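You operate a simulated robot arm through the tools that you are given. There is no shell and no other tool. Be economical: measure what you need, move in short steps, check, and stop when the job is done.

You are at the controls of a simulated two-armed robot. One attempt, no reset.

## Task
Park the probe, turn the mode knob to OFF, switch programmer and holder off, then open both clamps.
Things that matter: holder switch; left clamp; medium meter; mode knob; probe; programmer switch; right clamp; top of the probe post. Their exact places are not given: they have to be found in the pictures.

Only the result counts: the job must be done as asked and must still hold three seconds after the hand-in. Knocking over, shifting, dropping, spilling or breaking anything else fails it.

## Robot
Two 7-joint arms with two-finger grippers on one trunk, hanging from a carriage that runs on a gantry, over the field with the corners [-659, -88], [2041, -89], [2041, 1191], [-659, 1192] (x, y) and turns from -464 to 224 degrees about z. Base frame: it is fixed where the carriage stands at the start and does not move with it; the origin is on the floor, on the carriage's upright axis, x ahead of it, y to its left, z up; the surface under the hand at the start is at about z = 800. Lengths are in mm, angles in degrees, forces in N, time in s.
The left shoulder is at the start at [40, 158, 1202], the right one opposite. With the tool pointing down near the work surface each hand reaches from about 100 to 580 mm from the robot's upright axis, wherever it stands, measured 20 degrees to its own side. Places, roughly: holder switch [600, 200, 800]; left clamp [600, 100, 900]; mode knob [300, 100, 800]; programmer switch [200, 100, 800]; right clamp [400, 100, 900]; top of the probe post [400, 0, 800]. Payload 1.96 kg a hand.
The tool frame of a hand sits at the grasp point between the pads (the TCP): z along the fingers, y along the line on which they close. The tips reach 20 mm beyond it. Largest opening 72 mm; the body of the gripper starts 38 mm behind the TCP.
Orientation is told as [roll, pitch, yaw] about the base's x, y, z axes, in that order, counted from this pose: with the fingers straight down and closing along the base's y, the tool's x points along the base's -x, its y along +y and its z along -z.

## Interface
- The arms move only by the tool move_arm. It takes "left_rows", "right_rows" or both (then of equal length, played together; a hand with none holds still); each is one flat list of numbers, 7 for each row, row after row: the shift along the tool's x, y, z in units of 500 mm (1.0 is 500 mm), then the turn, a rotation vector about the tool's x, y, z in units of 180 degrees (1.0 is 180 degrees), then the closure in counts, from 0 (fully open) to 255 (shut). In form: [dx, dy, dz, rx, ry, rz, grip, dx, dy, dz, rx, ry, rz, grip, ...]. A call has 1 to 20 rows; each row is the pose to reach, as a shift and turn from the pose commanded when the call began, along the tool's axes at that moment. A call with a number of a shift or a turn outside -1 to 1 is refused whole. Each row takes 0.2 s and may step no farther than 50 mm and 8.6 degrees from the row before; otherwise, or with a gripper value out of range, the whole call is refused. Where a pose cannot be reached the arm comes as near as it can. A force on the tool above 40 N (or 10 N above the force at the start of the call, whichever is more), or a blocked arm, ends the call early, and 0.2 s more pass. The fingers move at their own pace (about 45 mm/s each) and stop on an object; they squeeze with about 38 N. The grip force told is the motor's: it shows also when the fingers shut on nothing. Time passes only in rows, and 0.2 s behind the last, so rows that repeat a pose let the fingers close. The reply holds the time, the measured pose of the TCP, the force on the tool along the base axes, the opening and the grip force, in the units named above and with some noise, with the torque about the TCP (base axes, N m) and any sound that the robot's microphone picked up, and new pictures: "views" is both (left out), scene, wrist or none (wrist: the cameras of the hands that moved).
- Cameras (640 x 400 px; columns grow to the right, rows downward): "scene" is now at [220.6, 21.7, 1554.9]; the picture's right is [0.38, -0.93, 0.00], its down [-0.82, -0.33, -0.47] and it looks along [0.43, 0.18, -0.88] (base axes); focal length 248 px, centre (320, 200). "left" rides on the left gripper at [71, -19, -82] in its tool frame; the picture's right is [0.26, 0.97, 0.00], its down [-0.67, 0.18, -0.72] and it looks along [-0.69, 0.19, 0.70] (tool axes); focal length 280 px, centre (320, 200). "right" rides on the right gripper at [71, 19, -82] in its tool frame; the picture's right is [-0.26, 0.97, 0.00], its down [-0.67, -0.18, -0.72] and it looks along [-0.69, -0.19, 0.70] (tool axes); focal length 280 px, centre (320, 200).
- slide_trunk(by): slides the trunk up (or, below 0, down) by that many mm; the arms and the scene camera ride with it, the base frame stays. It gives what a move gives, with no picture.
- base_move(legs): drives the robot by 1 to 6 legs, each [ahead, left, turn to the left] in mm, mm and degrees, along the robot's own axes; the way and the turn of a leg run together, so that a leg with both is an arc; at most 1500 mm and 180 degrees a leg. The arms and the cameras ride along, it lands a little off, and it stops where it bumps. It keeps to its track: a leg is cut to what the track allows. It gives what a move gives, and a new picture of the scene camera.
- pan_tilt(pan, tilt): turns the head with the scene camera to pan (to the left, within 86 degrees either way) and tilt (down, from -29 to 69), counted from straight ahead of the robot. It gives what a move gives, and a new picture of the scene camera.
- probe_pixels(camera, pixels): for up to 12 pixels [column, row] of the newest picture of that camera ("zoom" is the newest enlarged one), the place [x, y, z] in the base frame of the surface seen there, good to about 2 mm. The clock stands still meanwhile.
- close_up(camera, box): a new picture of the part [left, top, right, bottom] of that camera's present view, enlarged. The clock stands still meanwhile.
- hand_in(): hands the job in; it is judged then, once.

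Go step by step. Measure first, check grasps and placings, and put right what went wrong. The budget is 80 turns and 260 pictures, counting those below and the enlarged ones. Unless the task says otherwise, let go and move clear before handing in, and close with one line.

The tools are called as name(argument=value, ...) on one line, values as JSON. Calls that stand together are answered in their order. move_arm: Moves the arms, as the interface text tells. Its arguments: {"type":"object","properties":{"left_rows":{"type":"array"},"right_rows":{"type":"array"},"views":{"type":"string","enum":["both","scene","wrist","none"]}},"required":[]} The other tools are called the same way: slide_trunk (by) slides the trunk up or down; base_move (legs) drives the base; pan_tilt (pan, tilt) turns the head that bears the scene camera; probe_pixels (camera, pixels) gives the place of the surface under pixels of a picture; close_up (camera, box) takes an enlarged picture of a part of a camera's view; hand_in () hands the job in.

At the start:

```text
time_s: 0.0
left_ee_pos: [343.4, 269.0, 1235.0]
left_orientation: [0.0, 0.1, 0.0]
left_contact_force: [0.4, -0.3, 0.4]
left_wrist_torque: [-0.01, 0.02, 0.02]
left_gripper_width: 71.8
left_grip_force: 0.1
right_ee_pos: [367.7, -13.1, 1165.6]
right_orientation: [0.1, 0.1, 0.0]
right_contact_force: [-0.7, 0.1, -0.2]
right_wrist_torque: [0.0, -0.01, -0.01]
right_gripper_width: 72.0
right_grip_force: 0.1
trunk travel left (down, up): [-525.0, 315.0]
robot x, y, heading: [2.9, 4.7, -0.1]
head pan, tilt: [22.2, 62.1]
```

scene: 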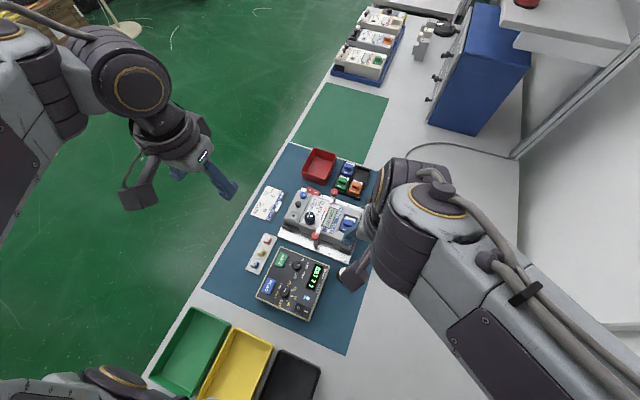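
right: 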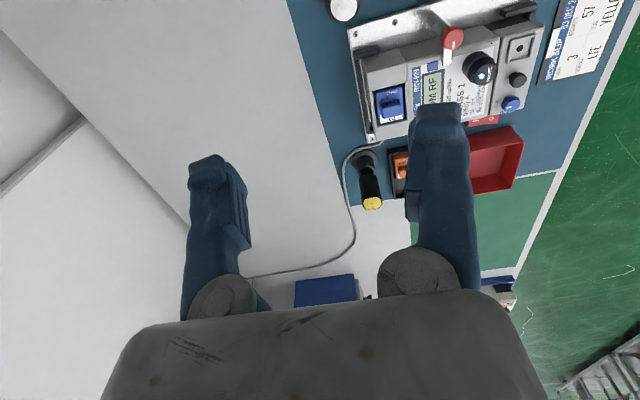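
left: 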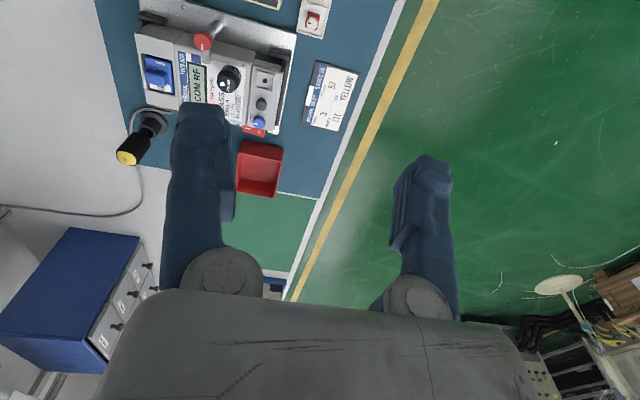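

The scene shows a workbench with a device in a holder (around 325,215) and a black programmer (around 295,285). I'll look at both enlarged.

close_up(camera="scene", box=[230, 140, 390, 240])

close_up(camera="scene", box=[220, 225, 380, 325])

close_up(camera="left", box=[90, 0, 410, 200])

close_up(camera="right", box=[300, 0, 640, 212])

```text
4.00 times, centred on (310, 190) of scene
```

zoom: 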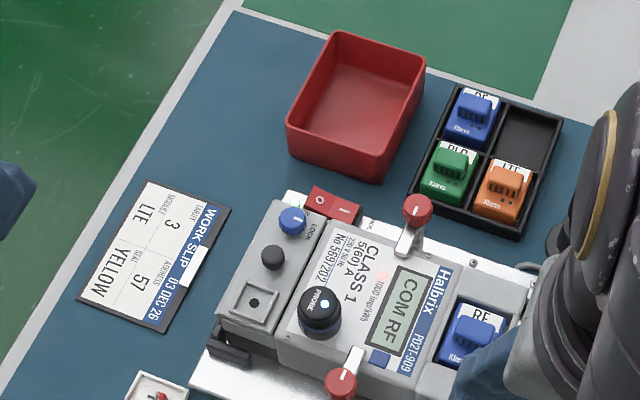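

```text
4.00 times, centred on (300, 275) of scene
```

zoom: 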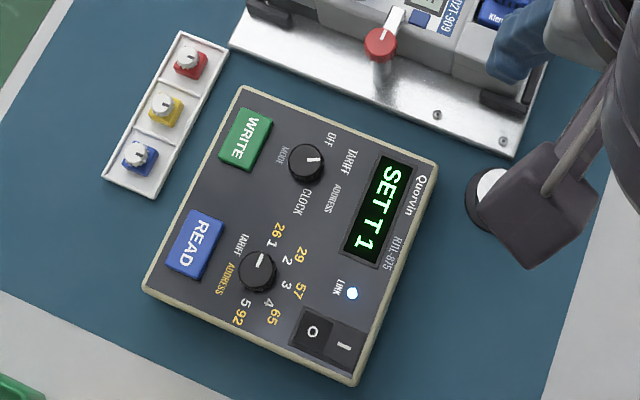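

```text
2.00 times, centred on (250, 100) of left
```

zoom: 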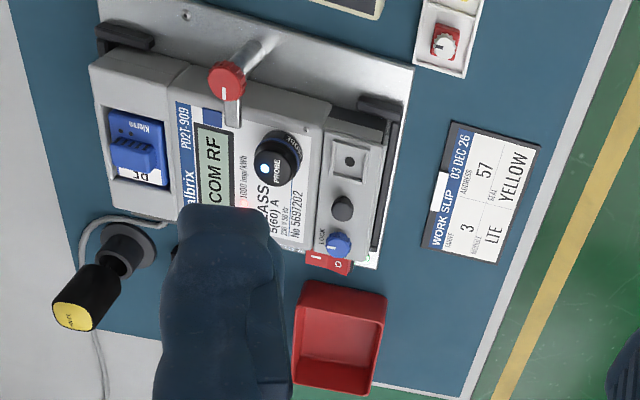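

```text
1.88 times, centred on (470, 106) of right
```

zoom: 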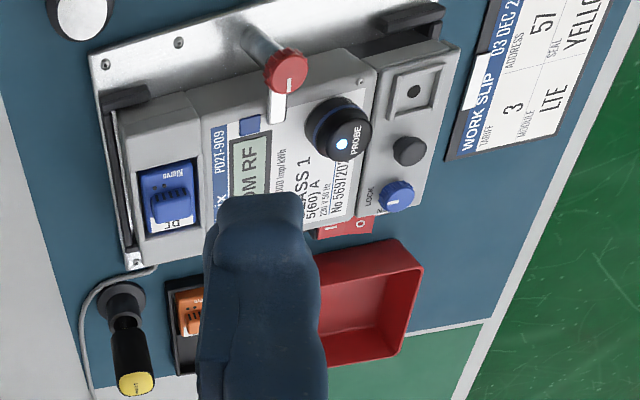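

The right arm hides part of the bench. I'll move it out to the right and then look again.

move_arm(right_rows=[0.04, -0.09, 0, 0, 0, 0, 0, 0.08, -0.18, 0, 0, 0, 0, 0, 0.12, -0.27, 0, 0, 0, 0, 0, 0.16, -0.36, 0, 0, 0, 0, 0, 0.2, -0.45, 0, 0, 0, 0, 0, 0.24, -0.54, 0, 0, 0, 0, 0], views="scene")

```text
time_s: 1.4
left_ee_pos: [343.5, 269.6, 1236.5]
left_orientation: [0.0, 0.0, 0.0]
left_contact_force: [0.1, -0.2, 0.0]
left_wrist_torque: [-0.02, 0.01, -0.03]
left_gripper_width: 72.1
left_grip_force: 0.1
right_ee_pos: [253.0, -269.4, 1156.8]
right_orientation: [0.0, -0.1, 0.0]
right_contact_force: [0.0, 0.2, -0.2]
right_wrist_torque: [0.0, 0.0, 0.05]
right_gripper_width: 71.8
right_grip_force: 0.0
right hand out of reach, approached as far as the arm can: row 6
trunk travel left (down, up): [-525.0, 315.0]
robot x, y, heading: [0.4, -1.4, 0.2]
head pan, tilt: [22.2, 62.1]
```

scene: 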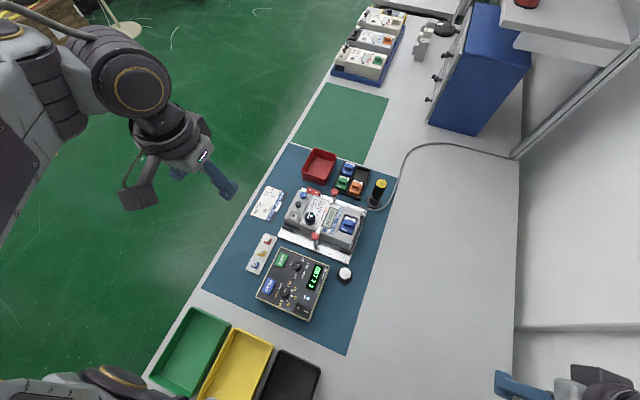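

close_up(camera="scene", box=[264, 165, 408, 255])

close_up(camera="scene", box=[250, 240, 362, 310])

close_up(camera="scene", box=[290, 185, 370, 235])

```text
4.44 times, centred on (336, 210) of scene
```

zoom: 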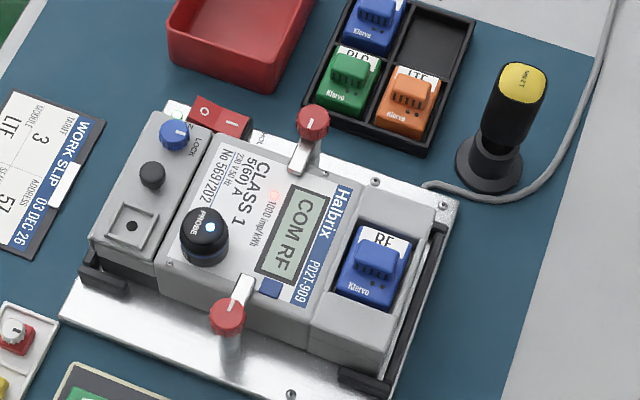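

```text
5.71 times, centred on (306, 275) of scene
```

zoom: 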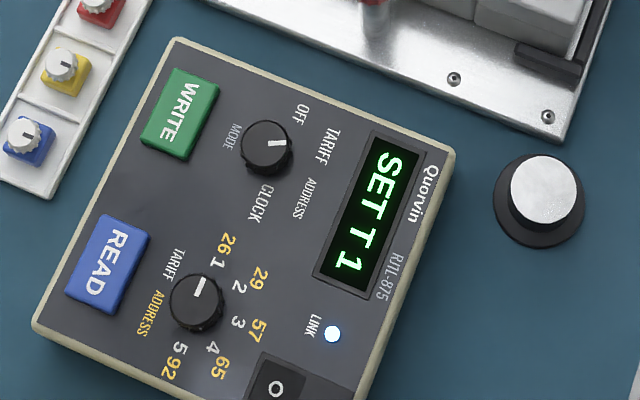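

```text
8.00 times, centred on (330, 210) of scene
```

zoom: 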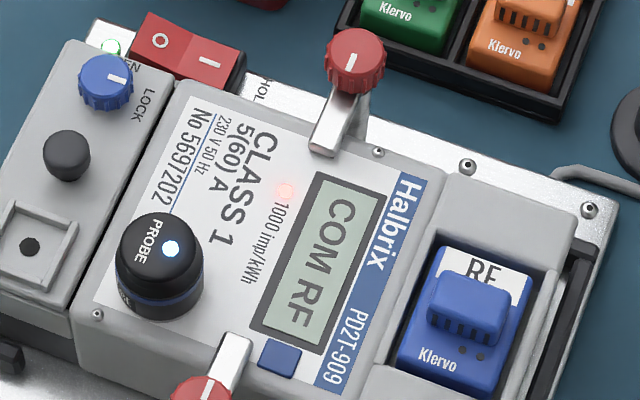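

Views are clear now: the probe is on the meter (zoom 160,265), the post is the silver-topped disc, the clamps are the red knobs. I'll measure in the enlarged views.

probe_pixels(camera="zoom", pixels=[[155, 235], [160, 300], [355, 50], [320, 145], [355, 120], [160, 42], [205, 62], [105, 75], [345, 270], [140, 260], [185, 270], [180, 395]])

close_up(camera="scene", box=[274, 226, 370, 286])

```text
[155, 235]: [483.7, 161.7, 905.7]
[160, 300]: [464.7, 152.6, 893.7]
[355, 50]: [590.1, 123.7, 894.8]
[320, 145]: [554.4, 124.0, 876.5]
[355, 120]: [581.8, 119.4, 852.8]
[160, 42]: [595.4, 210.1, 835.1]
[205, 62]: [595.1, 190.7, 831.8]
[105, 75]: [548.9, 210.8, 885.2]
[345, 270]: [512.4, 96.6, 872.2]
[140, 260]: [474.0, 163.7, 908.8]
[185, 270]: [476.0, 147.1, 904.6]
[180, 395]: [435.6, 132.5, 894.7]
```

```text
6.67 times, centred on (322, 256) of scene
```

zoom: 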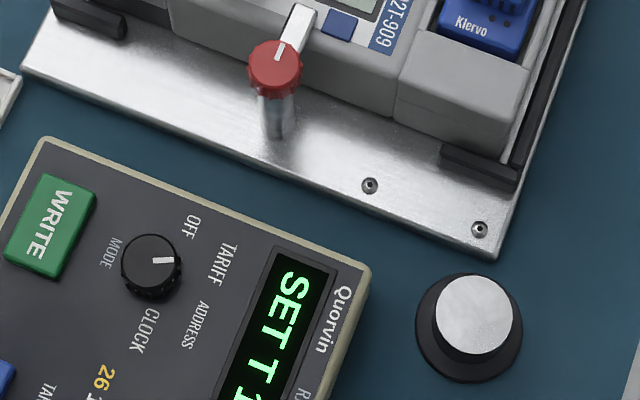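

probe_pixels(camera="zoom", pixels=[[276, 58], [276, 75], [298, 30], [275, 120], [152, 250], [170, 260], [150, 288], [474, 310], [474, 280], [474, 345], [440, 310], [508, 310]])

close_up(camera="scene", box=[250, 255, 346, 325])

```text
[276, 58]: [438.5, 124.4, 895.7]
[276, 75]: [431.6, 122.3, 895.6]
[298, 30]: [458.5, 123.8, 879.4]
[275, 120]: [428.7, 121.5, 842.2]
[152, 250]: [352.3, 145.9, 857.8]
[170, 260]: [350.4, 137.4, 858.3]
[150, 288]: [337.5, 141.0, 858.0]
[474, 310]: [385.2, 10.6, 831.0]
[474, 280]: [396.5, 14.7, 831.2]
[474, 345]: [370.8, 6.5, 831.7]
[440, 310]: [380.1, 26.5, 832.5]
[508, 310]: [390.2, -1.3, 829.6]
```

```text
5.71 times, centred on (298, 290) of scene
```

zoom: 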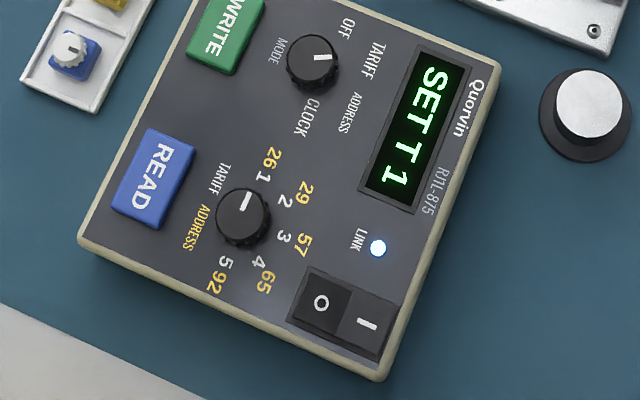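

probe_pixels(camera="zoom", pixels=[[320, 302], [305, 295], [340, 310], [350, 318], [366, 324], [380, 330], [310, 75], [317, 60], [330, 57], [290, 280], [270, 290], [400, 270]])

close_up(camera="scene", box=[290, 178, 338, 208])

close_up(camera="left", box=[190, 40, 290, 140])

```text
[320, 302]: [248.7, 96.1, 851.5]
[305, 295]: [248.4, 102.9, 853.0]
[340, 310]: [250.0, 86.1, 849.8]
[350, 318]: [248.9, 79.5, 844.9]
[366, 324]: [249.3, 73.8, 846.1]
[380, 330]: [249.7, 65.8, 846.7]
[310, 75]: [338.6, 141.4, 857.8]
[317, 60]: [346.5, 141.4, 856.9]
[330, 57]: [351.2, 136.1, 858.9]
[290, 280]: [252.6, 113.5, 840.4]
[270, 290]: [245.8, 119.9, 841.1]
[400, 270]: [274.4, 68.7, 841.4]
```

```text
13.33 times, centred on (314, 193) of scene
```

zoom: 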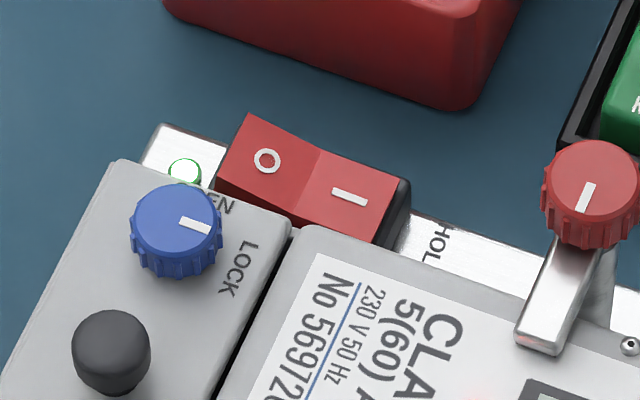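

```text
4.00 times, centred on (240, 90) of left
```

zoom: 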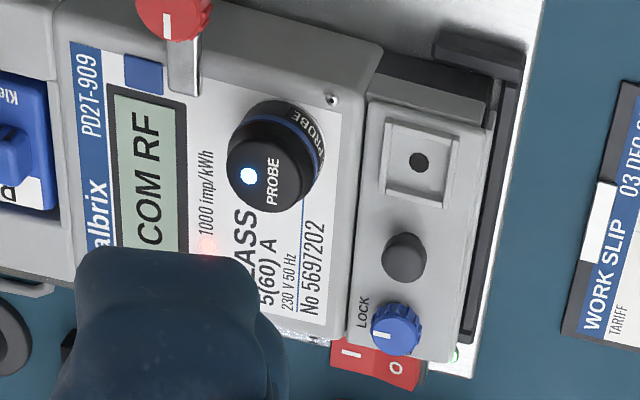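

The probe is a knob about 31 mm wide, with its top at about (479,156,906); the post top is at about (385,10,831). I'll move the left hand over the probe.

move_arm(left_rows=[-0.034, -0.0284, 0.055, 0, 0, 0, 0, -0.068, -0.0568, 0.11, 0, 0, 0, 0, -0.102, -0.0852, 0.165, 0, 0, 0, 0, -0.136, -0.1136, 0.22, 0, 0, 0, 0, -0.17, -0.142, 0.275, 0, 0, 0, 0, -0.204, -0.17, 0.33, 0, 0, 0, 0, -0.238, -0.1988, 0.385, 0, 0, 0, 0, -0.271, -0.227, 0.44, 0, 0, 0, 0, -0.271, -0.227, 0.44, 0, 0, 0, 0])

```text
time_s: 3.4
left_ee_pos: [478.6, 154.4, 1015.5]
left_orientation: [0.0, 0.0, 0.0]
left_contact_force: [0.1, 0.4, -0.6]
left_wrist_torque: [-0.03, -0.03, 0.01]
left_gripper_width: 72.1
left_grip_force: 0.0
right_ee_pos: [254.0, -269.3, 1157.1]
right_orientation: [0.0, 0.0, -0.1]
right_contact_force: [0.2, 0.0, -0.7]
right_wrist_torque: [-0.02, -0.02, -0.01]
right_gripper_width: 72.1
right_grip_force: 0.0
trunk travel left (down, up): [-525.0, 315.0]
robot x, y, heading: [0.2, 1.0, 0.0]
head pan, tilt: [22.2, 62.1]
```

scene: 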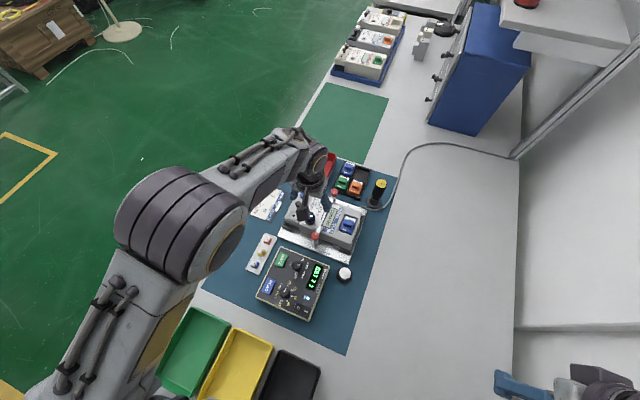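
left: 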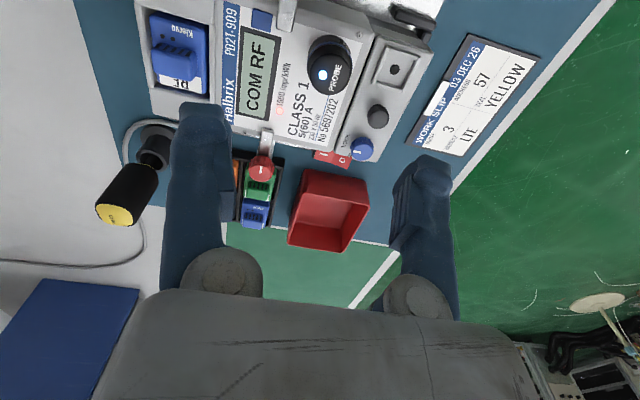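

close_up(camera="left", box=[250, 0, 410, 100])

probe_pixels(camera="left", pixels=[[316, 74], [341, 74], [328, 60], [328, 86], [330, 50], [360, 60], [261, 170], [362, 149], [342, 160], [320, 156], [328, 74], [250, 135]])

```text
4.00 times, centred on (330, 50) of left
```

zoom: 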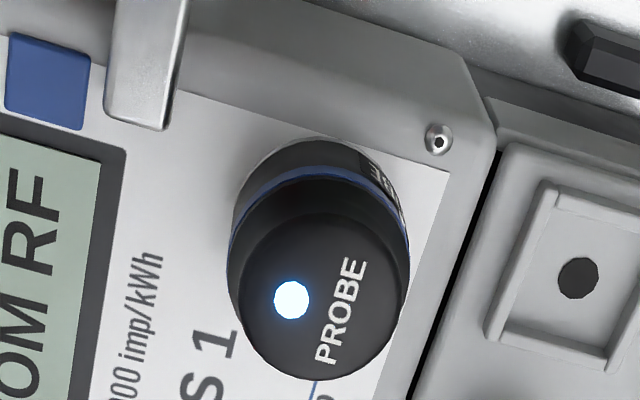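

```text
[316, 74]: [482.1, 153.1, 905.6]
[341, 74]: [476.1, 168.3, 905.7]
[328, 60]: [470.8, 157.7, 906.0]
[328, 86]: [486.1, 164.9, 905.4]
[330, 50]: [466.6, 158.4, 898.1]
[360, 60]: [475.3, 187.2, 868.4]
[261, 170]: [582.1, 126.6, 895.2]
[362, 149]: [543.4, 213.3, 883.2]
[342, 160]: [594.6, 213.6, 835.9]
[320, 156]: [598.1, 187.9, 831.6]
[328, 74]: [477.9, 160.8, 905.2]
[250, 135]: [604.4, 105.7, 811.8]
```

probe_pixels(camera="left", pixels=[[283, 28], [290, 28], [278, 25], [285, 15], [267, 136], [260, 140], [310, 50], [350, 60], [359, 35], [300, 40]])

```text
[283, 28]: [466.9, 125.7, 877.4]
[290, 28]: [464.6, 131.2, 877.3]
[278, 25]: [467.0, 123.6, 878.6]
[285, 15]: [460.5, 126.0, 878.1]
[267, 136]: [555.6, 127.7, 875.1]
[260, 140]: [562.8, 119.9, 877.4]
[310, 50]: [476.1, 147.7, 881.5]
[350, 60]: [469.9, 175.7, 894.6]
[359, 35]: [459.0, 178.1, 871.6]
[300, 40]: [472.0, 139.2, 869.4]
```

The right clamp arm ends near x=468, y=126, z=878, so I'll offset 3.5 mm forward, open only partly and descend to z≈897, then close.

move_arm(left_rows=[-0.007, 0.0132, 0.05, 0, 0, 0, 88, -0.007, 0.0132, 0.12, 0, 0, 0, 88, -0.007, 0.0132, 0.18, 0, 0, 0, 88, -0.007, 0.0132, 0.21, 0, 0, 0, 88, -0.007, 0.0132, 0.236, 0, 0, 0, 88, -0.007, 0.0132, 0.236, 0, 0, 0, 88], views="wrist")

close_up(camera="scene", box=[274, 165, 370, 235])

```text
time_s: 4.8
left_ee_pos: [482.6, 161.7, 897.8]
left_orientation: [0.0, 0.1, 0.0]
left_contact_force: [0.4, 0.6, 0.0]
left_wrist_torque: [0.04, -0.03, -0.02]
left_gripper_width: 47.2
left_grip_force: 0.0
right_ee_pos: [253.2, -269.2, 1156.3]
right_orientation: [0.1, 0.0, 0.0]
right_contact_force: [-0.9, -0.4, 0.4]
right_wrist_torque: [0.01, 0.03, 0.0]
right_gripper_width: 72.1
right_grip_force: 0.0
trunk travel left (down, up): [-525.0, 315.0]
robot x, y, heading: [0.6, 0.0, 0.5]
head pan, tilt: [22.2, 62.1]
```

left: 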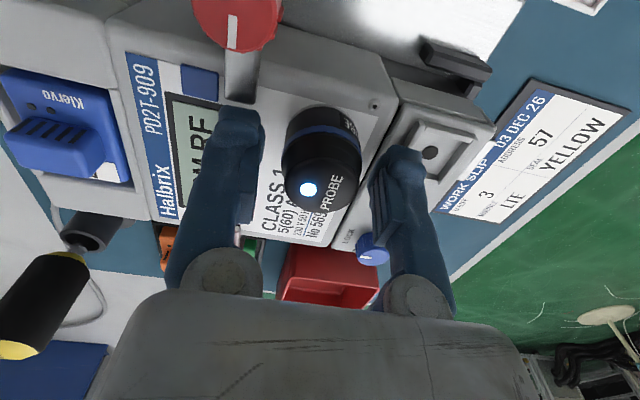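

```text
5.71 times, centred on (322, 200) of scene
```

zoom: 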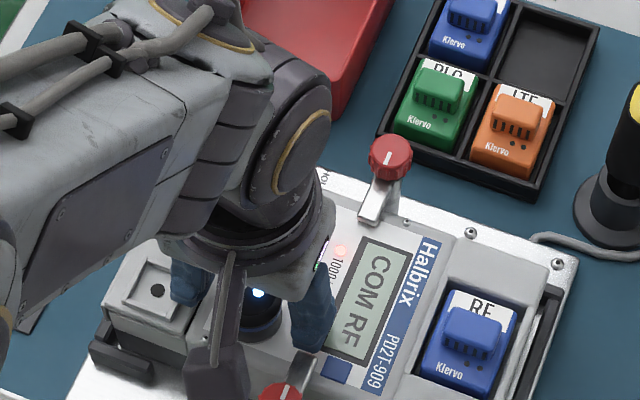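

The probe sits between the fingers with no contact, so I'll close.

move_arm(left_rows=[0, 0, 0, 0, 0, 0, 255, 0, 0, 0, 0, 0, 0, 255, 0, 0, 0, 0, 0, 0, 255], views="wrist")

```text
time_s: 5.6
left_ee_pos: [482.1, 162.3, 898.8]
left_orientation: [-0.1, 0.0, -0.1]
left_contact_force: [0.1, 0.3, 0.8]
left_wrist_torque: [0.0, -0.01, -0.02]
left_gripper_width: 30.6
left_grip_force: 22.3
right_ee_pos: [254.4, -270.8, 1156.4]
right_orientation: [0.1, 0.0, 0.1]
right_contact_force: [0.0, 0.3, -0.3]
right_wrist_torque: [0.04, -0.01, 0.03]
right_gripper_width: 72.2
right_grip_force: 0.0
trunk travel left (down, up): [-525.0, 315.0]
robot x, y, heading: [1.4, -1.6, 0.1]
head pan, tilt: [22.2, 62.1]
```

left: 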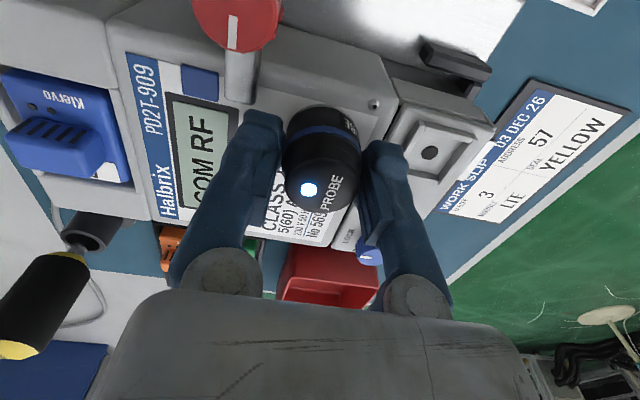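

Gripped at 30.6 mm. I'll lift straight up.

move_arm(left_rows=[0, 0, -0.01, 0, 0, 0, 255, 0, 0, -0.03, 0, 0, 0, 255, 0, 0, -0.07, 0, 0, 0, 255, 0, 0, -0.12, 0, 0, 0, 255, 0, 0, -0.12, 0, 0, 0, 255])

```text
time_s: 6.8
left_ee_pos: [479.8, 162.3, 957.8]
left_orientation: [0.0, 0.0, 0.0]
left_contact_force: [0.5, -0.3, -0.5]
left_wrist_torque: [0.02, -0.03, 0.0]
left_gripper_width: 30.6
left_grip_force: 21.3
right_ee_pos: [253.7, -269.6, 1156.1]
right_orientation: [-0.1, 0.0, 0.1]
right_contact_force: [-0.9, -0.7, 0.4]
right_wrist_torque: [-0.03, -0.02, -0.02]
right_gripper_width: 72.2
right_grip_force: 0.0
trunk travel left (down, up): [-525.0, 315.0]
robot x, y, heading: [-2.4, 0.8, -0.2]
head pan, tilt: [22.2, 62.1]
```

scene: 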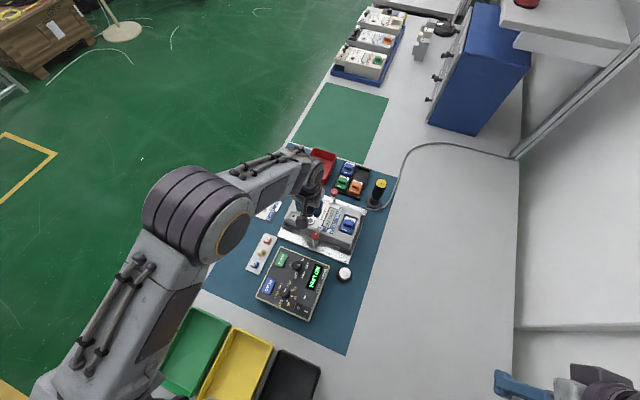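
left: 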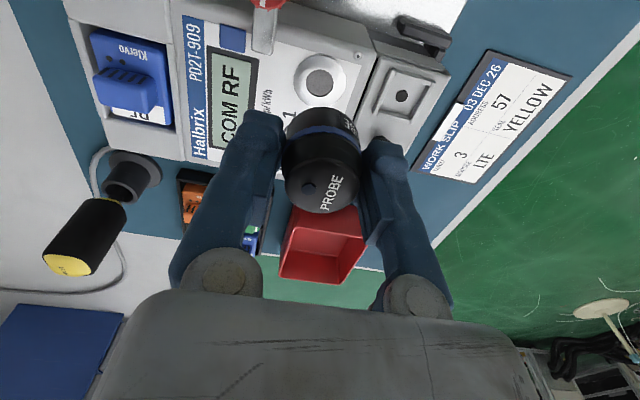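

The probe is off the meter and the magnetic ring shows at (318,85). I'll measure the ring and the probe in hand.

probe_pixels(camera="left", pixels=[[318, 70], [331, 75], [308, 100], [318, 85], [308, 175], [322, 190], [340, 175], [322, 205], [290, 185], [354, 185], [322, 165]])

close_up(camera="left", box=[270, 30, 398, 230])

```text
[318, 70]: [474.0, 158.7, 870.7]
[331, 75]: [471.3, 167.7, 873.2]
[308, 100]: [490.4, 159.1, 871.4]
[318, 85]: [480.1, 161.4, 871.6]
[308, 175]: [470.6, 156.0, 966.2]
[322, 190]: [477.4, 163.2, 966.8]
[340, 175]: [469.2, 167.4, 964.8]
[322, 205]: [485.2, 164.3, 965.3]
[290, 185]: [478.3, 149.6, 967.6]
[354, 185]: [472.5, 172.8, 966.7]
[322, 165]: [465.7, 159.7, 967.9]
```

```text
2.00 times, centred on (334, 130) of left
```

zoom: 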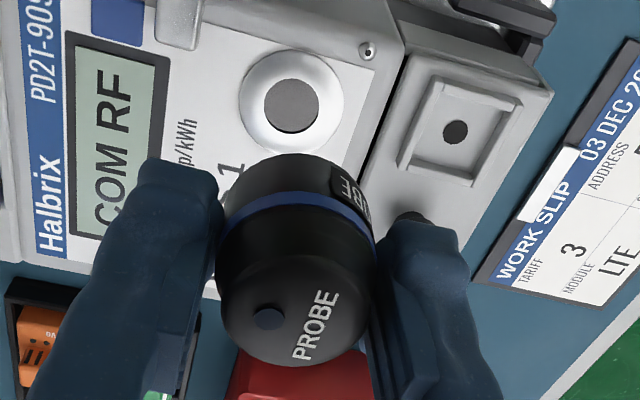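

The probe axis sits about 4.5 mm behind the TCP, with its bottom 26 mm below. I'll move over the post.

move_arm(left_rows=[0.036, -0.061, 0, 0, 0, 0, 255, 0.072, -0.122, 0, 0, 0, 0, 255, 0.109, -0.182, 0, 0, 0, 0, 255, 0.145, -0.243, 0, 0, 0, 0, 255, 0.182, -0.304, 0, 0, 0, 0, 255, 0.182, -0.304, 0.08, 0, 0, 0, 255, 0.182, -0.304, 0.08, 0, 0, 0, 255])

close_up(camera="left", box=[250, 0, 410, 100])

close_up(camera="scene", box=[296, 230, 392, 300])

```text
time_s: 8.4
left_ee_pos: [392.5, 11.0, 916.5]
left_orientation: [0.0, 0.0, 0.0]
left_contact_force: [0.2, -0.2, 0.1]
left_wrist_torque: [0.02, 0.01, 0.0]
left_gripper_width: 30.8
left_grip_force: 22.0
right_ee_pos: [253.7, -269.8, 1156.8]
right_orientation: [0.0, 0.0, -0.1]
right_contact_force: [0.6, -0.1, 0.3]
right_wrist_torque: [-0.01, -0.03, 0.02]
right_gripper_width: 72.1
right_grip_force: 0.0
trunk travel left (down, up): [-525.0, 315.0]
robot x, y, heading: [1.6, 2.4, 0.1]
head pan, tilt: [22.2, 62.1]
```

scene: 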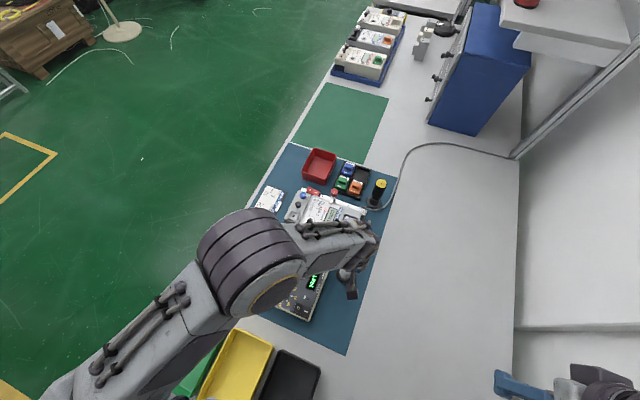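
left: 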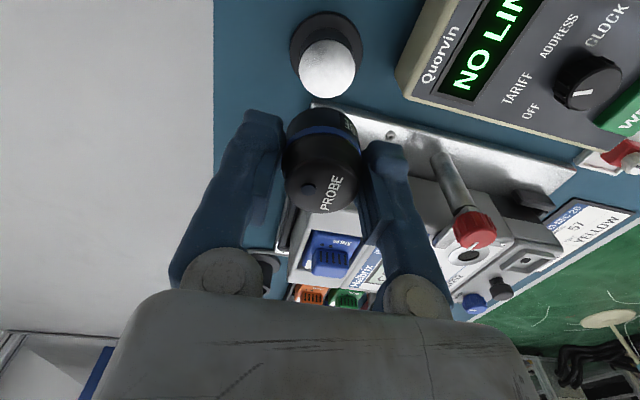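

```text
4.00 times, centred on (330, 50) of left
```

zoom: 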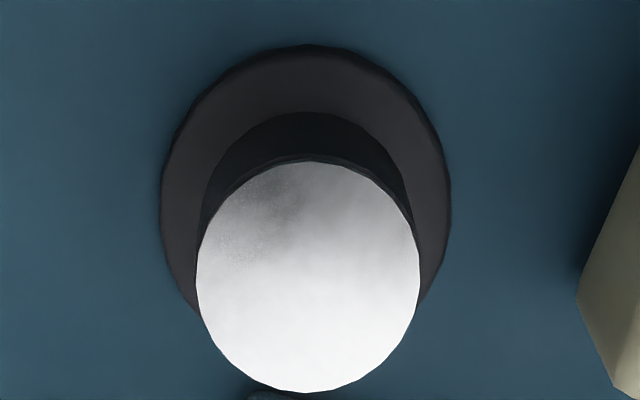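

```text
5.71 times, centred on (344, 265) of scene
```

zoom: 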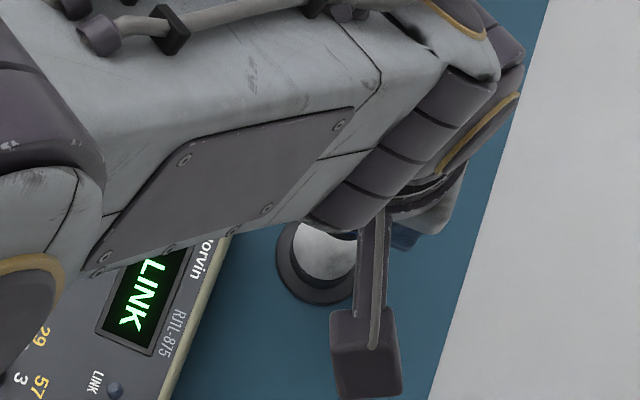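

probe_pixels(camera="left", pixels=[[327, 68], [327, 45], [327, 93], [303, 68], [351, 68], [323, 180], [295, 182], [352, 182], [323, 160], [323, 205]])

```text
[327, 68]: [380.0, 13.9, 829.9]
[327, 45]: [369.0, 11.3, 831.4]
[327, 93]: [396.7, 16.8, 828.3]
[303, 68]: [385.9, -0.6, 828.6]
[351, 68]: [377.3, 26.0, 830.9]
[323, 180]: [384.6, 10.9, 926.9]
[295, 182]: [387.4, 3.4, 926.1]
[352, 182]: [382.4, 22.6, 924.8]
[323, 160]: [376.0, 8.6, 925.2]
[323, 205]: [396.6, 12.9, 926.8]
```

Post centre is about (382,13.4,830) and the probe is at (385.5,12). I'll shift by (-3.5,+1.4) and lower about 58 mm.

move_arm(left_rows=[0.007, 0.003, 0.04, 0, 0, 0, 255, 0.007, 0.003, 0.08, 0, 0, 0, 255, 0.007, 0.003, 0.105, 0, 0, 0, 255, 0.007, 0.003, 0.114, 0, 0, 0, 255, 0.007, 0.003, 0.118, 0, 0, 0, 255, 0.007, 0.003, 0.118, 0, 0, 0, 255], views="wrist")

```text
time_s: 9.8
left_ee_pos: [388.0, 12.7, 858.1]
left_orientation: [0.0, 0.0, 0.0]
left_contact_force: [1.1, 0.6, -1.9]
left_wrist_torque: [0.03, -0.03, 0.0]
left_gripper_width: 30.4
left_grip_force: 21.9
right_ee_pos: [253.9, -270.6, 1155.9]
right_orientation: [-0.1, 0.0, 0.0]
right_contact_force: [-0.2, 0.2, 0.1]
right_wrist_torque: [-0.01, 0.05, -0.04]
right_gripper_width: 72.1
right_grip_force: 0.0
trunk travel left (down, up): [-525.0, 315.0]
robot x, y, heading: [-1.1, 1.8, -0.1]
head pan, tilt: [22.2, 62.1]
```

left: 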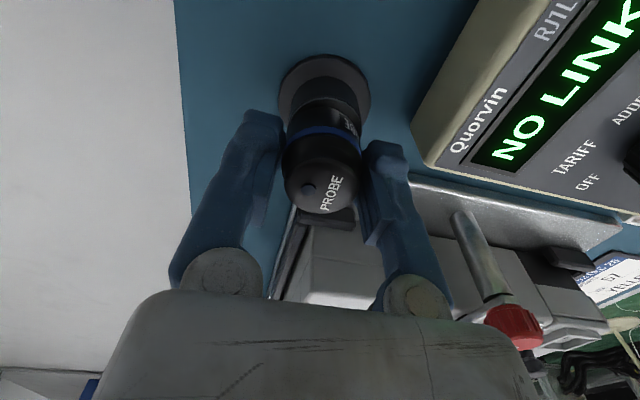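

The probe is just at the post, aligned with no step visible. I'll press another 2 mm to seat it.

move_arm(left_rows=[0, 0, 0.002, 0, 0, 0, 255, 0, 0, 0.004, 0, 0, 0, 255, 0, 0, 0.004, 0, 0, 0, 255], views="wrist")

close_up(camera="left", box=[240, 30, 400, 230])

```text
time_s: 10.6
left_ee_pos: [388.4, 12.2, 855.3]
left_orientation: [0.1, 0.0, 0.0]
left_contact_force: [0.3, 0.8, -1.1]
left_wrist_torque: [0.0, -0.01, -0.02]
left_gripper_width: 30.5
left_grip_force: 22.0
right_ee_pos: [253.7, -269.5, 1156.9]
right_orientation: [0.0, -0.1, 0.0]
right_contact_force: [0.1, -1.1, 0.6]
right_wrist_torque: [-0.02, -0.01, 0.03]
right_gripper_width: 71.8
right_grip_force: 0.1
trunk travel left (down, up): [-525.0, 315.0]
robot x, y, heading: [1.9, 4.5, -0.1]
head pan, tilt: [22.2, 62.1]
```

left: 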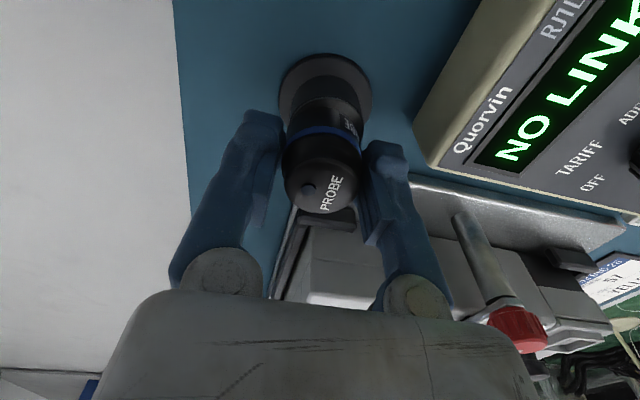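

```text
2.00 times, centred on (320, 130) of left
```

zoom: 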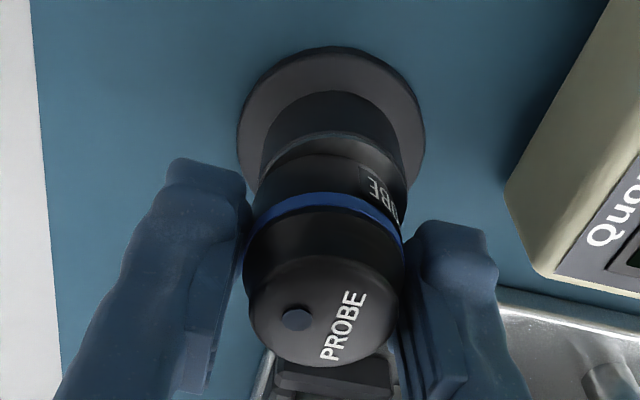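

No contact force yet and a silver crescent shows at (330,140). I'll keep lowering in small steps.

move_arm(left_rows=[0, 0, 0.003, 0, 0, 0, 255, 0, 0, 0.006, 0, 0, 0, 255, 0, 0, 0.008, 0, 0, 0, 255, 0, 0, 0.008, 0, 0, 0, 255], views="wrist")

close_up(camera="left", box=[280, 50, 380, 150])

```text
time_s: 11.6
left_ee_pos: [389.0, 11.7, 852.6]
left_orientation: [-0.1, -0.1, 0.0]
left_contact_force: [-1.7, -0.2, 19.7]
left_wrist_torque: [0.0, 0.07, 0.01]
left_gripper_width: 30.4
left_grip_force: 21.8
right_ee_pos: [254.1, -270.0, 1156.9]
right_orientation: [0.0, -0.2, 0.0]
right_contact_force: [0.2, -0.2, 0.2]
right_wrist_torque: [0.03, -0.01, 0.0]
right_gripper_width: 72.0
right_grip_force: 0.1
trunk travel left (down, up): [-525.0, 315.0]
robot x, y, heading: [-1.2, -2.7, -0.1]
head pan, tilt: [22.2, 62.1]
```

left: 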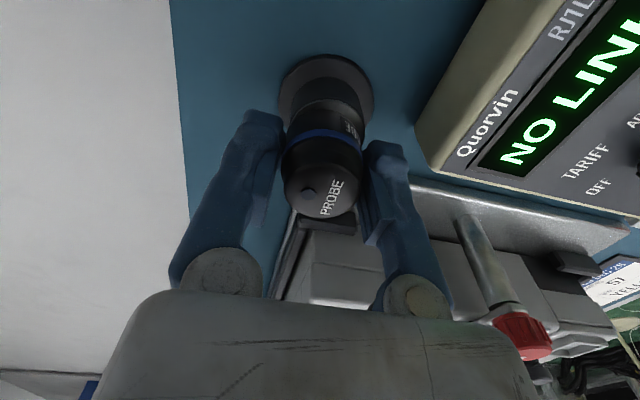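

```text
4.00 times, centred on (330, 100) of left
```

zoom: 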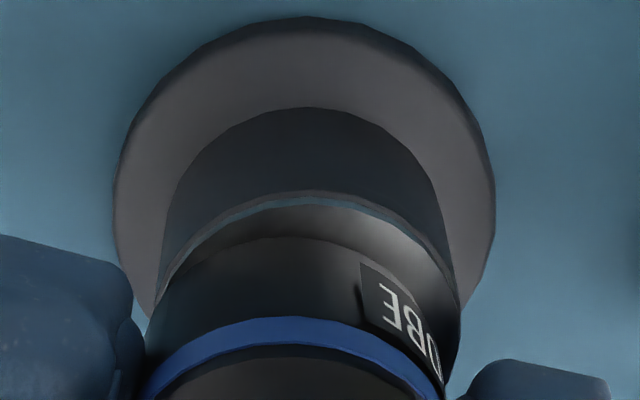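

probe_pixels(camera="zoom", pixels=[[310, 215], [310, 203], [310, 228], [310, 245], [310, 280], [310, 150], [175, 290], [450, 270], [155, 330], [455, 330], [200, 235], [420, 235]])

```text
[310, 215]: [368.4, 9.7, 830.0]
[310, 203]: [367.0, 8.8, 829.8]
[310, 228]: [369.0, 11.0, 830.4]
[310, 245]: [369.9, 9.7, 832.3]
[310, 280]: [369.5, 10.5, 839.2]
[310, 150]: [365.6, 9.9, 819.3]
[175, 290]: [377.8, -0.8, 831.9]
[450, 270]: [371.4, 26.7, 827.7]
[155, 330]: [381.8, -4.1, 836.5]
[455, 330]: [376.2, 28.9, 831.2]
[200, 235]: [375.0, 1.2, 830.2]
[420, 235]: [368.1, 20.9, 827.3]
```

Contact is at 20 N; the probe sits about 2 mm too far in +x on the post. I'll raise slightly, correct, lower and release.

move_arm(left_rows=[0, 0, -0.006, 0, 0, 0, 255, 0.0045, 0.001, -0.006, 0, 0, 0, 255, 0.0045, 0.001, -0.006, 0, 0, 0, 255, 0.0045, 0.001, -0.002, 0, 0, 0, 255, 0.0045, 0.001, 0, 0, 0, 0, 255], views="wrist")

close_up(camera="left", box=[280, 50, 380, 150])

```text
time_s: 12.8
left_ee_pos: [385.1, 12.1, 852.8]
left_orientation: [0.0, 0.0, 0.0]
left_contact_force: [-5.3, 1.1, 18.9]
left_wrist_torque: [0.01, 0.13, -0.03]
left_gripper_width: 30.5
left_grip_force: 21.8
right_ee_pos: [253.2, -269.7, 1156.8]
right_orientation: [0.0, 0.0, 0.0]
right_contact_force: [0.0, -0.5, -0.4]
right_wrist_torque: [-0.03, -0.02, 0.01]
right_gripper_width: 71.8
right_grip_force: 0.1
trunk travel left (down, up): [-525.0, 315.0]
robot x, y, heading: [2.0, 2.6, -0.0]
head pan, tilt: [22.2, 62.1]
```

left: 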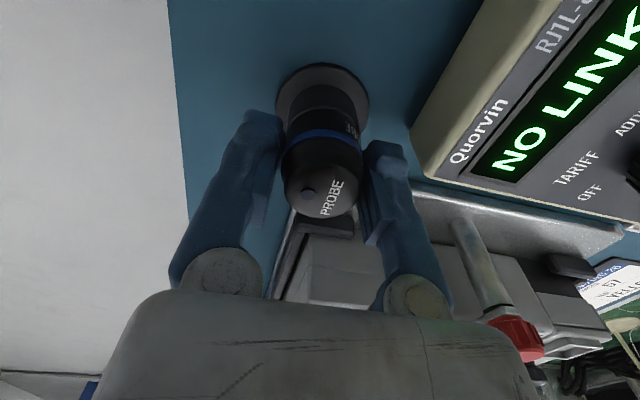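

```text
4.00 times, centred on (330, 100) of left
```

zoom: 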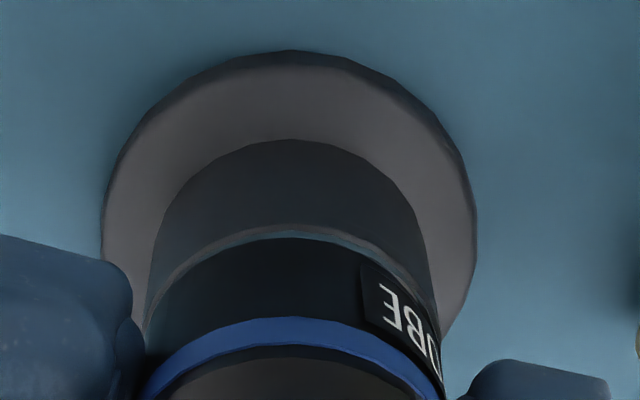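

Well centred now. I'll ease off, release and rise.

move_arm(left_rows=[0, 0, -0.003, 0, 0, 0, 255, 0, 0, -0.003, 0, 0, 0, 80, 0, 0, -0.003, 0, 0, 0, 80, 0, 0, -0.02, 0, 0, 0, 80, 0, 0, -0.08, 0, 0, 0, 80, 0, 0, -0.16, 0, 0, 0, 80, 0, 0, -0.22, 0, 0, 0, 80])

close_up(camera="left", box=[240, 0, 400, 100])

```text
time_s: 14.4
left_ee_pos: [384.3, 12.4, 966.6]
left_orientation: [-0.1, 0.0, 0.0]
left_contact_force: [-0.5, 0.7, -0.4]
left_wrist_torque: [-0.01, -0.05, 0.01]
left_gripper_width: 49.4
left_grip_force: 0.1
right_ee_pos: [253.8, -269.9, 1156.6]
right_orientation: [-0.1, 0.1, 0.0]
right_contact_force: [0.3, 0.0, 0.8]
right_wrist_torque: [-0.02, -0.02, 0.06]
right_gripper_width: 72.3
right_grip_force: 0.0
trunk travel left (down, up): [-525.0, 315.0]
robot x, y, heading: [-2.0, -0.3, -0.0]
head pan, tilt: [22.2, 62.1]
```

scene: 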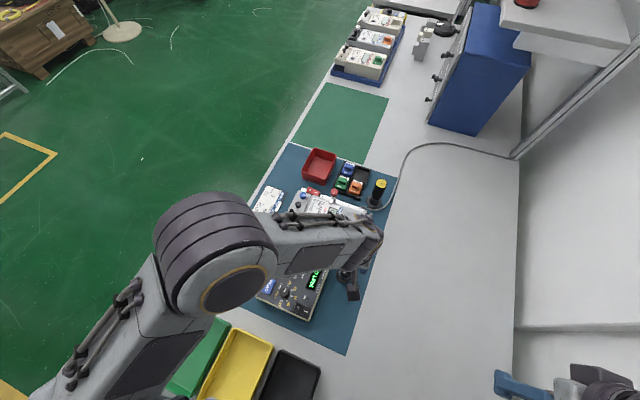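
left: 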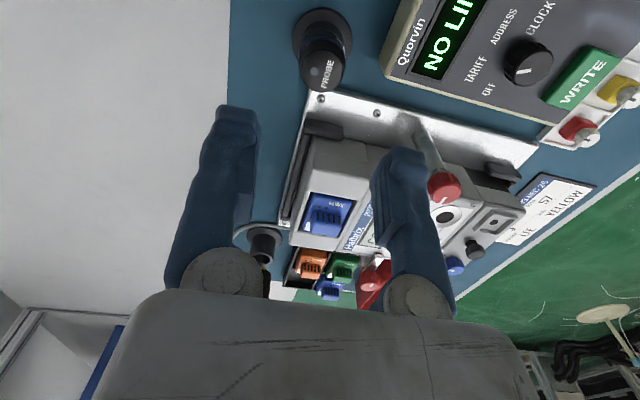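

```text
4.00 times, centred on (320, 50) of left
```

zoom: 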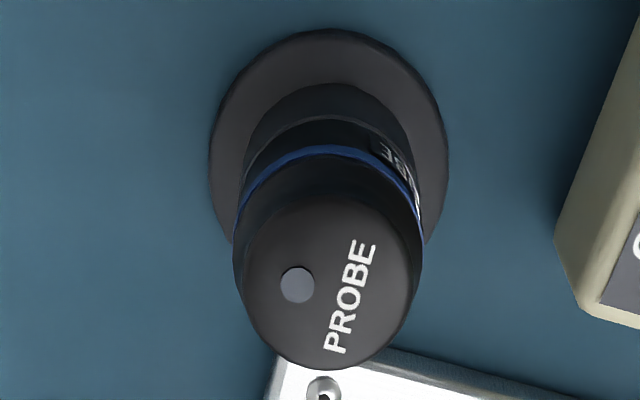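

The probe is standing on the post, upright and centred. Next the mode knob: I'll move above it and measure.

move_arm(left_rows=[0.026, 0.086, 0, 0, 0, 0, 80, 0.052, 0.171, 0, 0, 0, 0, 80, 0.078, 0.257, 0, 0, 0, 0, 80, 0.078, 0.257, 0.02, 0, 0, 0, 80, 0.078, 0.257, 0.02, 0, 0, 0, 80])

close_up(camera="left", box=[200, 0, 440, 150])

```text
time_s: 15.6
left_ee_pos: [346.3, 139.1, 955.3]
left_orientation: [-0.1, 0.0, 0.1]
left_contact_force: [-0.7, 0.3, -0.5]
left_wrist_torque: [0.0, 0.01, 0.02]
left_gripper_width: 49.2
left_grip_force: 0.1
right_ee_pos: [254.7, -269.5, 1156.8]
right_orientation: [0.0, 0.1, 0.0]
right_contact_force: [0.2, 0.3, 0.2]
right_wrist_torque: [-0.01, 0.02, 0.01]
right_gripper_width: 71.8
right_grip_force: 0.0
trunk travel left (down, up): [-525.0, 315.0]
robot x, y, heading: [-1.9, -4.0, -0.3]
head pan, tilt: [22.2, 62.1]
```

scene: 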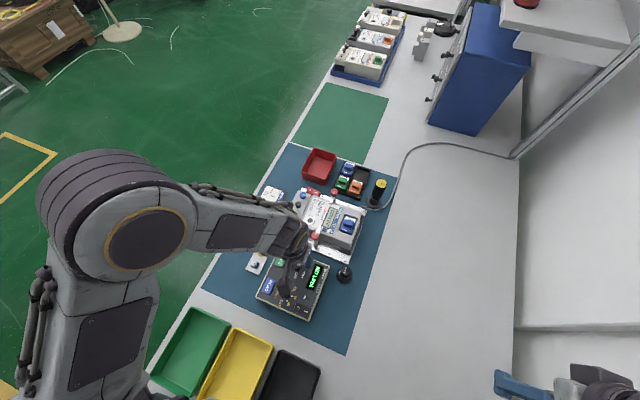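
left: 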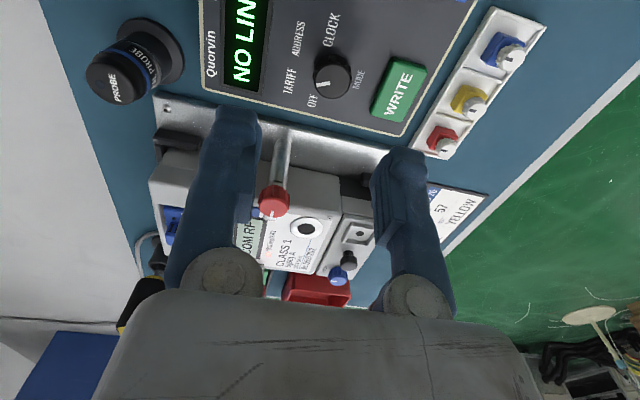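

```text
2.67 times, centred on (320, 75) of left
```

zoom: 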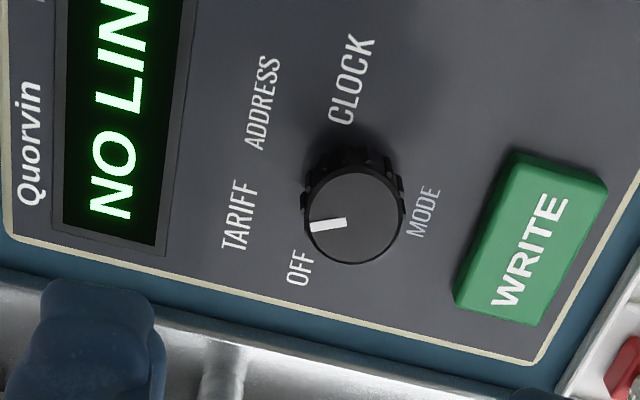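

probe_pixels(camera="zoom", pixels=[[355, 215], [315, 215], [395, 215], [355, 180], [355, 255], [320, 224], [343, 222], [298, 268], [238, 210], [425, 210], [535, 235], [480, 270]])

```text
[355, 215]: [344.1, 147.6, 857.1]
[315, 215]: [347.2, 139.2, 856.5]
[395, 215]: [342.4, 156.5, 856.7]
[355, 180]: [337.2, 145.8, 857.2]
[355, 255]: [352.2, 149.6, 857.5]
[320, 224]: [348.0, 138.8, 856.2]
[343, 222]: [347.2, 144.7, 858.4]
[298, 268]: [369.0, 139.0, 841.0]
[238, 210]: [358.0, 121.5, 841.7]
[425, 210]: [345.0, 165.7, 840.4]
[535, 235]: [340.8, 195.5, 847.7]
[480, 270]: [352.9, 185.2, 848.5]
```

The knob centre is (344.5,147), top z 857, panel 841; the pointer is at TARIFF and OFF lies about 45° counter-clockwise seen from above. I'll go down and close on it.

move_arm(left_rows=[0.0036, 0.016, 0.05, 0, 0, 0, 127, 0.0036, 0.016, 0.11, 0, 0, 0, 127, 0.0036, 0.016, 0.155, 0, 0, 0, 127, 0.0036, 0.016, 0.182, 0, 0, 0, 127, 0.0036, 0.016, 0.182, 0, 0, 0, 127], views="wrist")

close_up(camera="left", box=[220, 90, 420, 215])

```text
time_s: 16.8
left_ee_pos: [344.7, 146.5, 863.0]
left_orientation: [0.0, 0.0, 0.0]
left_contact_force: [-0.2, 0.9, -0.1]
left_wrist_torque: [0.01, -0.01, 0.0]
left_gripper_width: 35.8
left_grip_force: 0.0
right_ee_pos: [253.0, -270.7, 1156.2]
right_orientation: [0.0, 0.0, 0.0]
right_contact_force: [-0.1, -0.3, -0.8]
right_wrist_torque: [-0.01, -0.01, 0.0]
right_gripper_width: 72.0
right_grip_force: 0.0
trunk travel left (down, up): [-525.0, 315.0]
robot x, y, heading: [-0.1, -0.7, 0.0]
head pan, tilt: [22.2, 62.1]
```

left: 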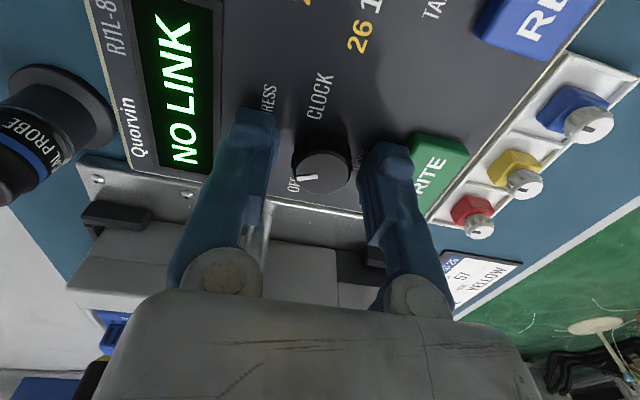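

```text
3.20 times, centred on (320, 152) of left
```

zoom: 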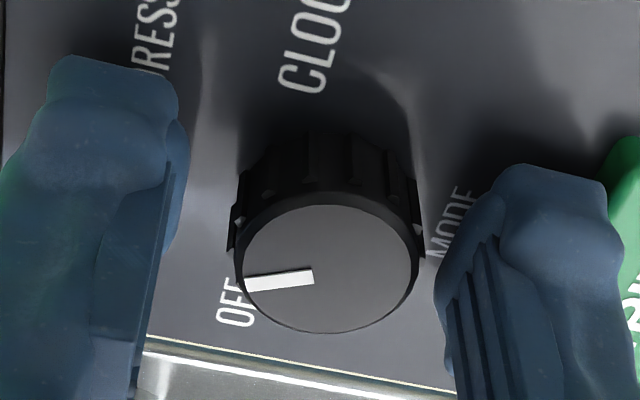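

Centred. I'll close.

move_arm(left_rows=[0, 0, 0, 0, 0, 0, 255, 0, 0, 0, 0, 0, 0, 255, 0, 0, 0, 0, 0, 0, 255], views="none")

```text
time_s: 17.6
left_ee_pos: [344.7, 148.4, 863.5]
left_orientation: [0.2, 0.0, 0.0]
left_contact_force: [2.9, 5.2, -10.3]
left_wrist_torque: [0.08, -0.05, 0.04]
left_gripper_width: 22.9
left_grip_force: 39.8
right_ee_pos: [254.2, -268.8, 1155.4]
right_orientation: [0.0, 0.1, -0.1]
right_contact_force: [0.5, 0.5, 0.1]
right_wrist_torque: [-0.03, 0.0, 0.0]
right_gripper_width: 72.0
right_grip_force: 0.1
trunk travel left (down, up): [-525.0, 315.0]
robot x, y, heading: [1.9, -1.2, 0.2]
head pan, tilt: [22.2, 62.1]
```

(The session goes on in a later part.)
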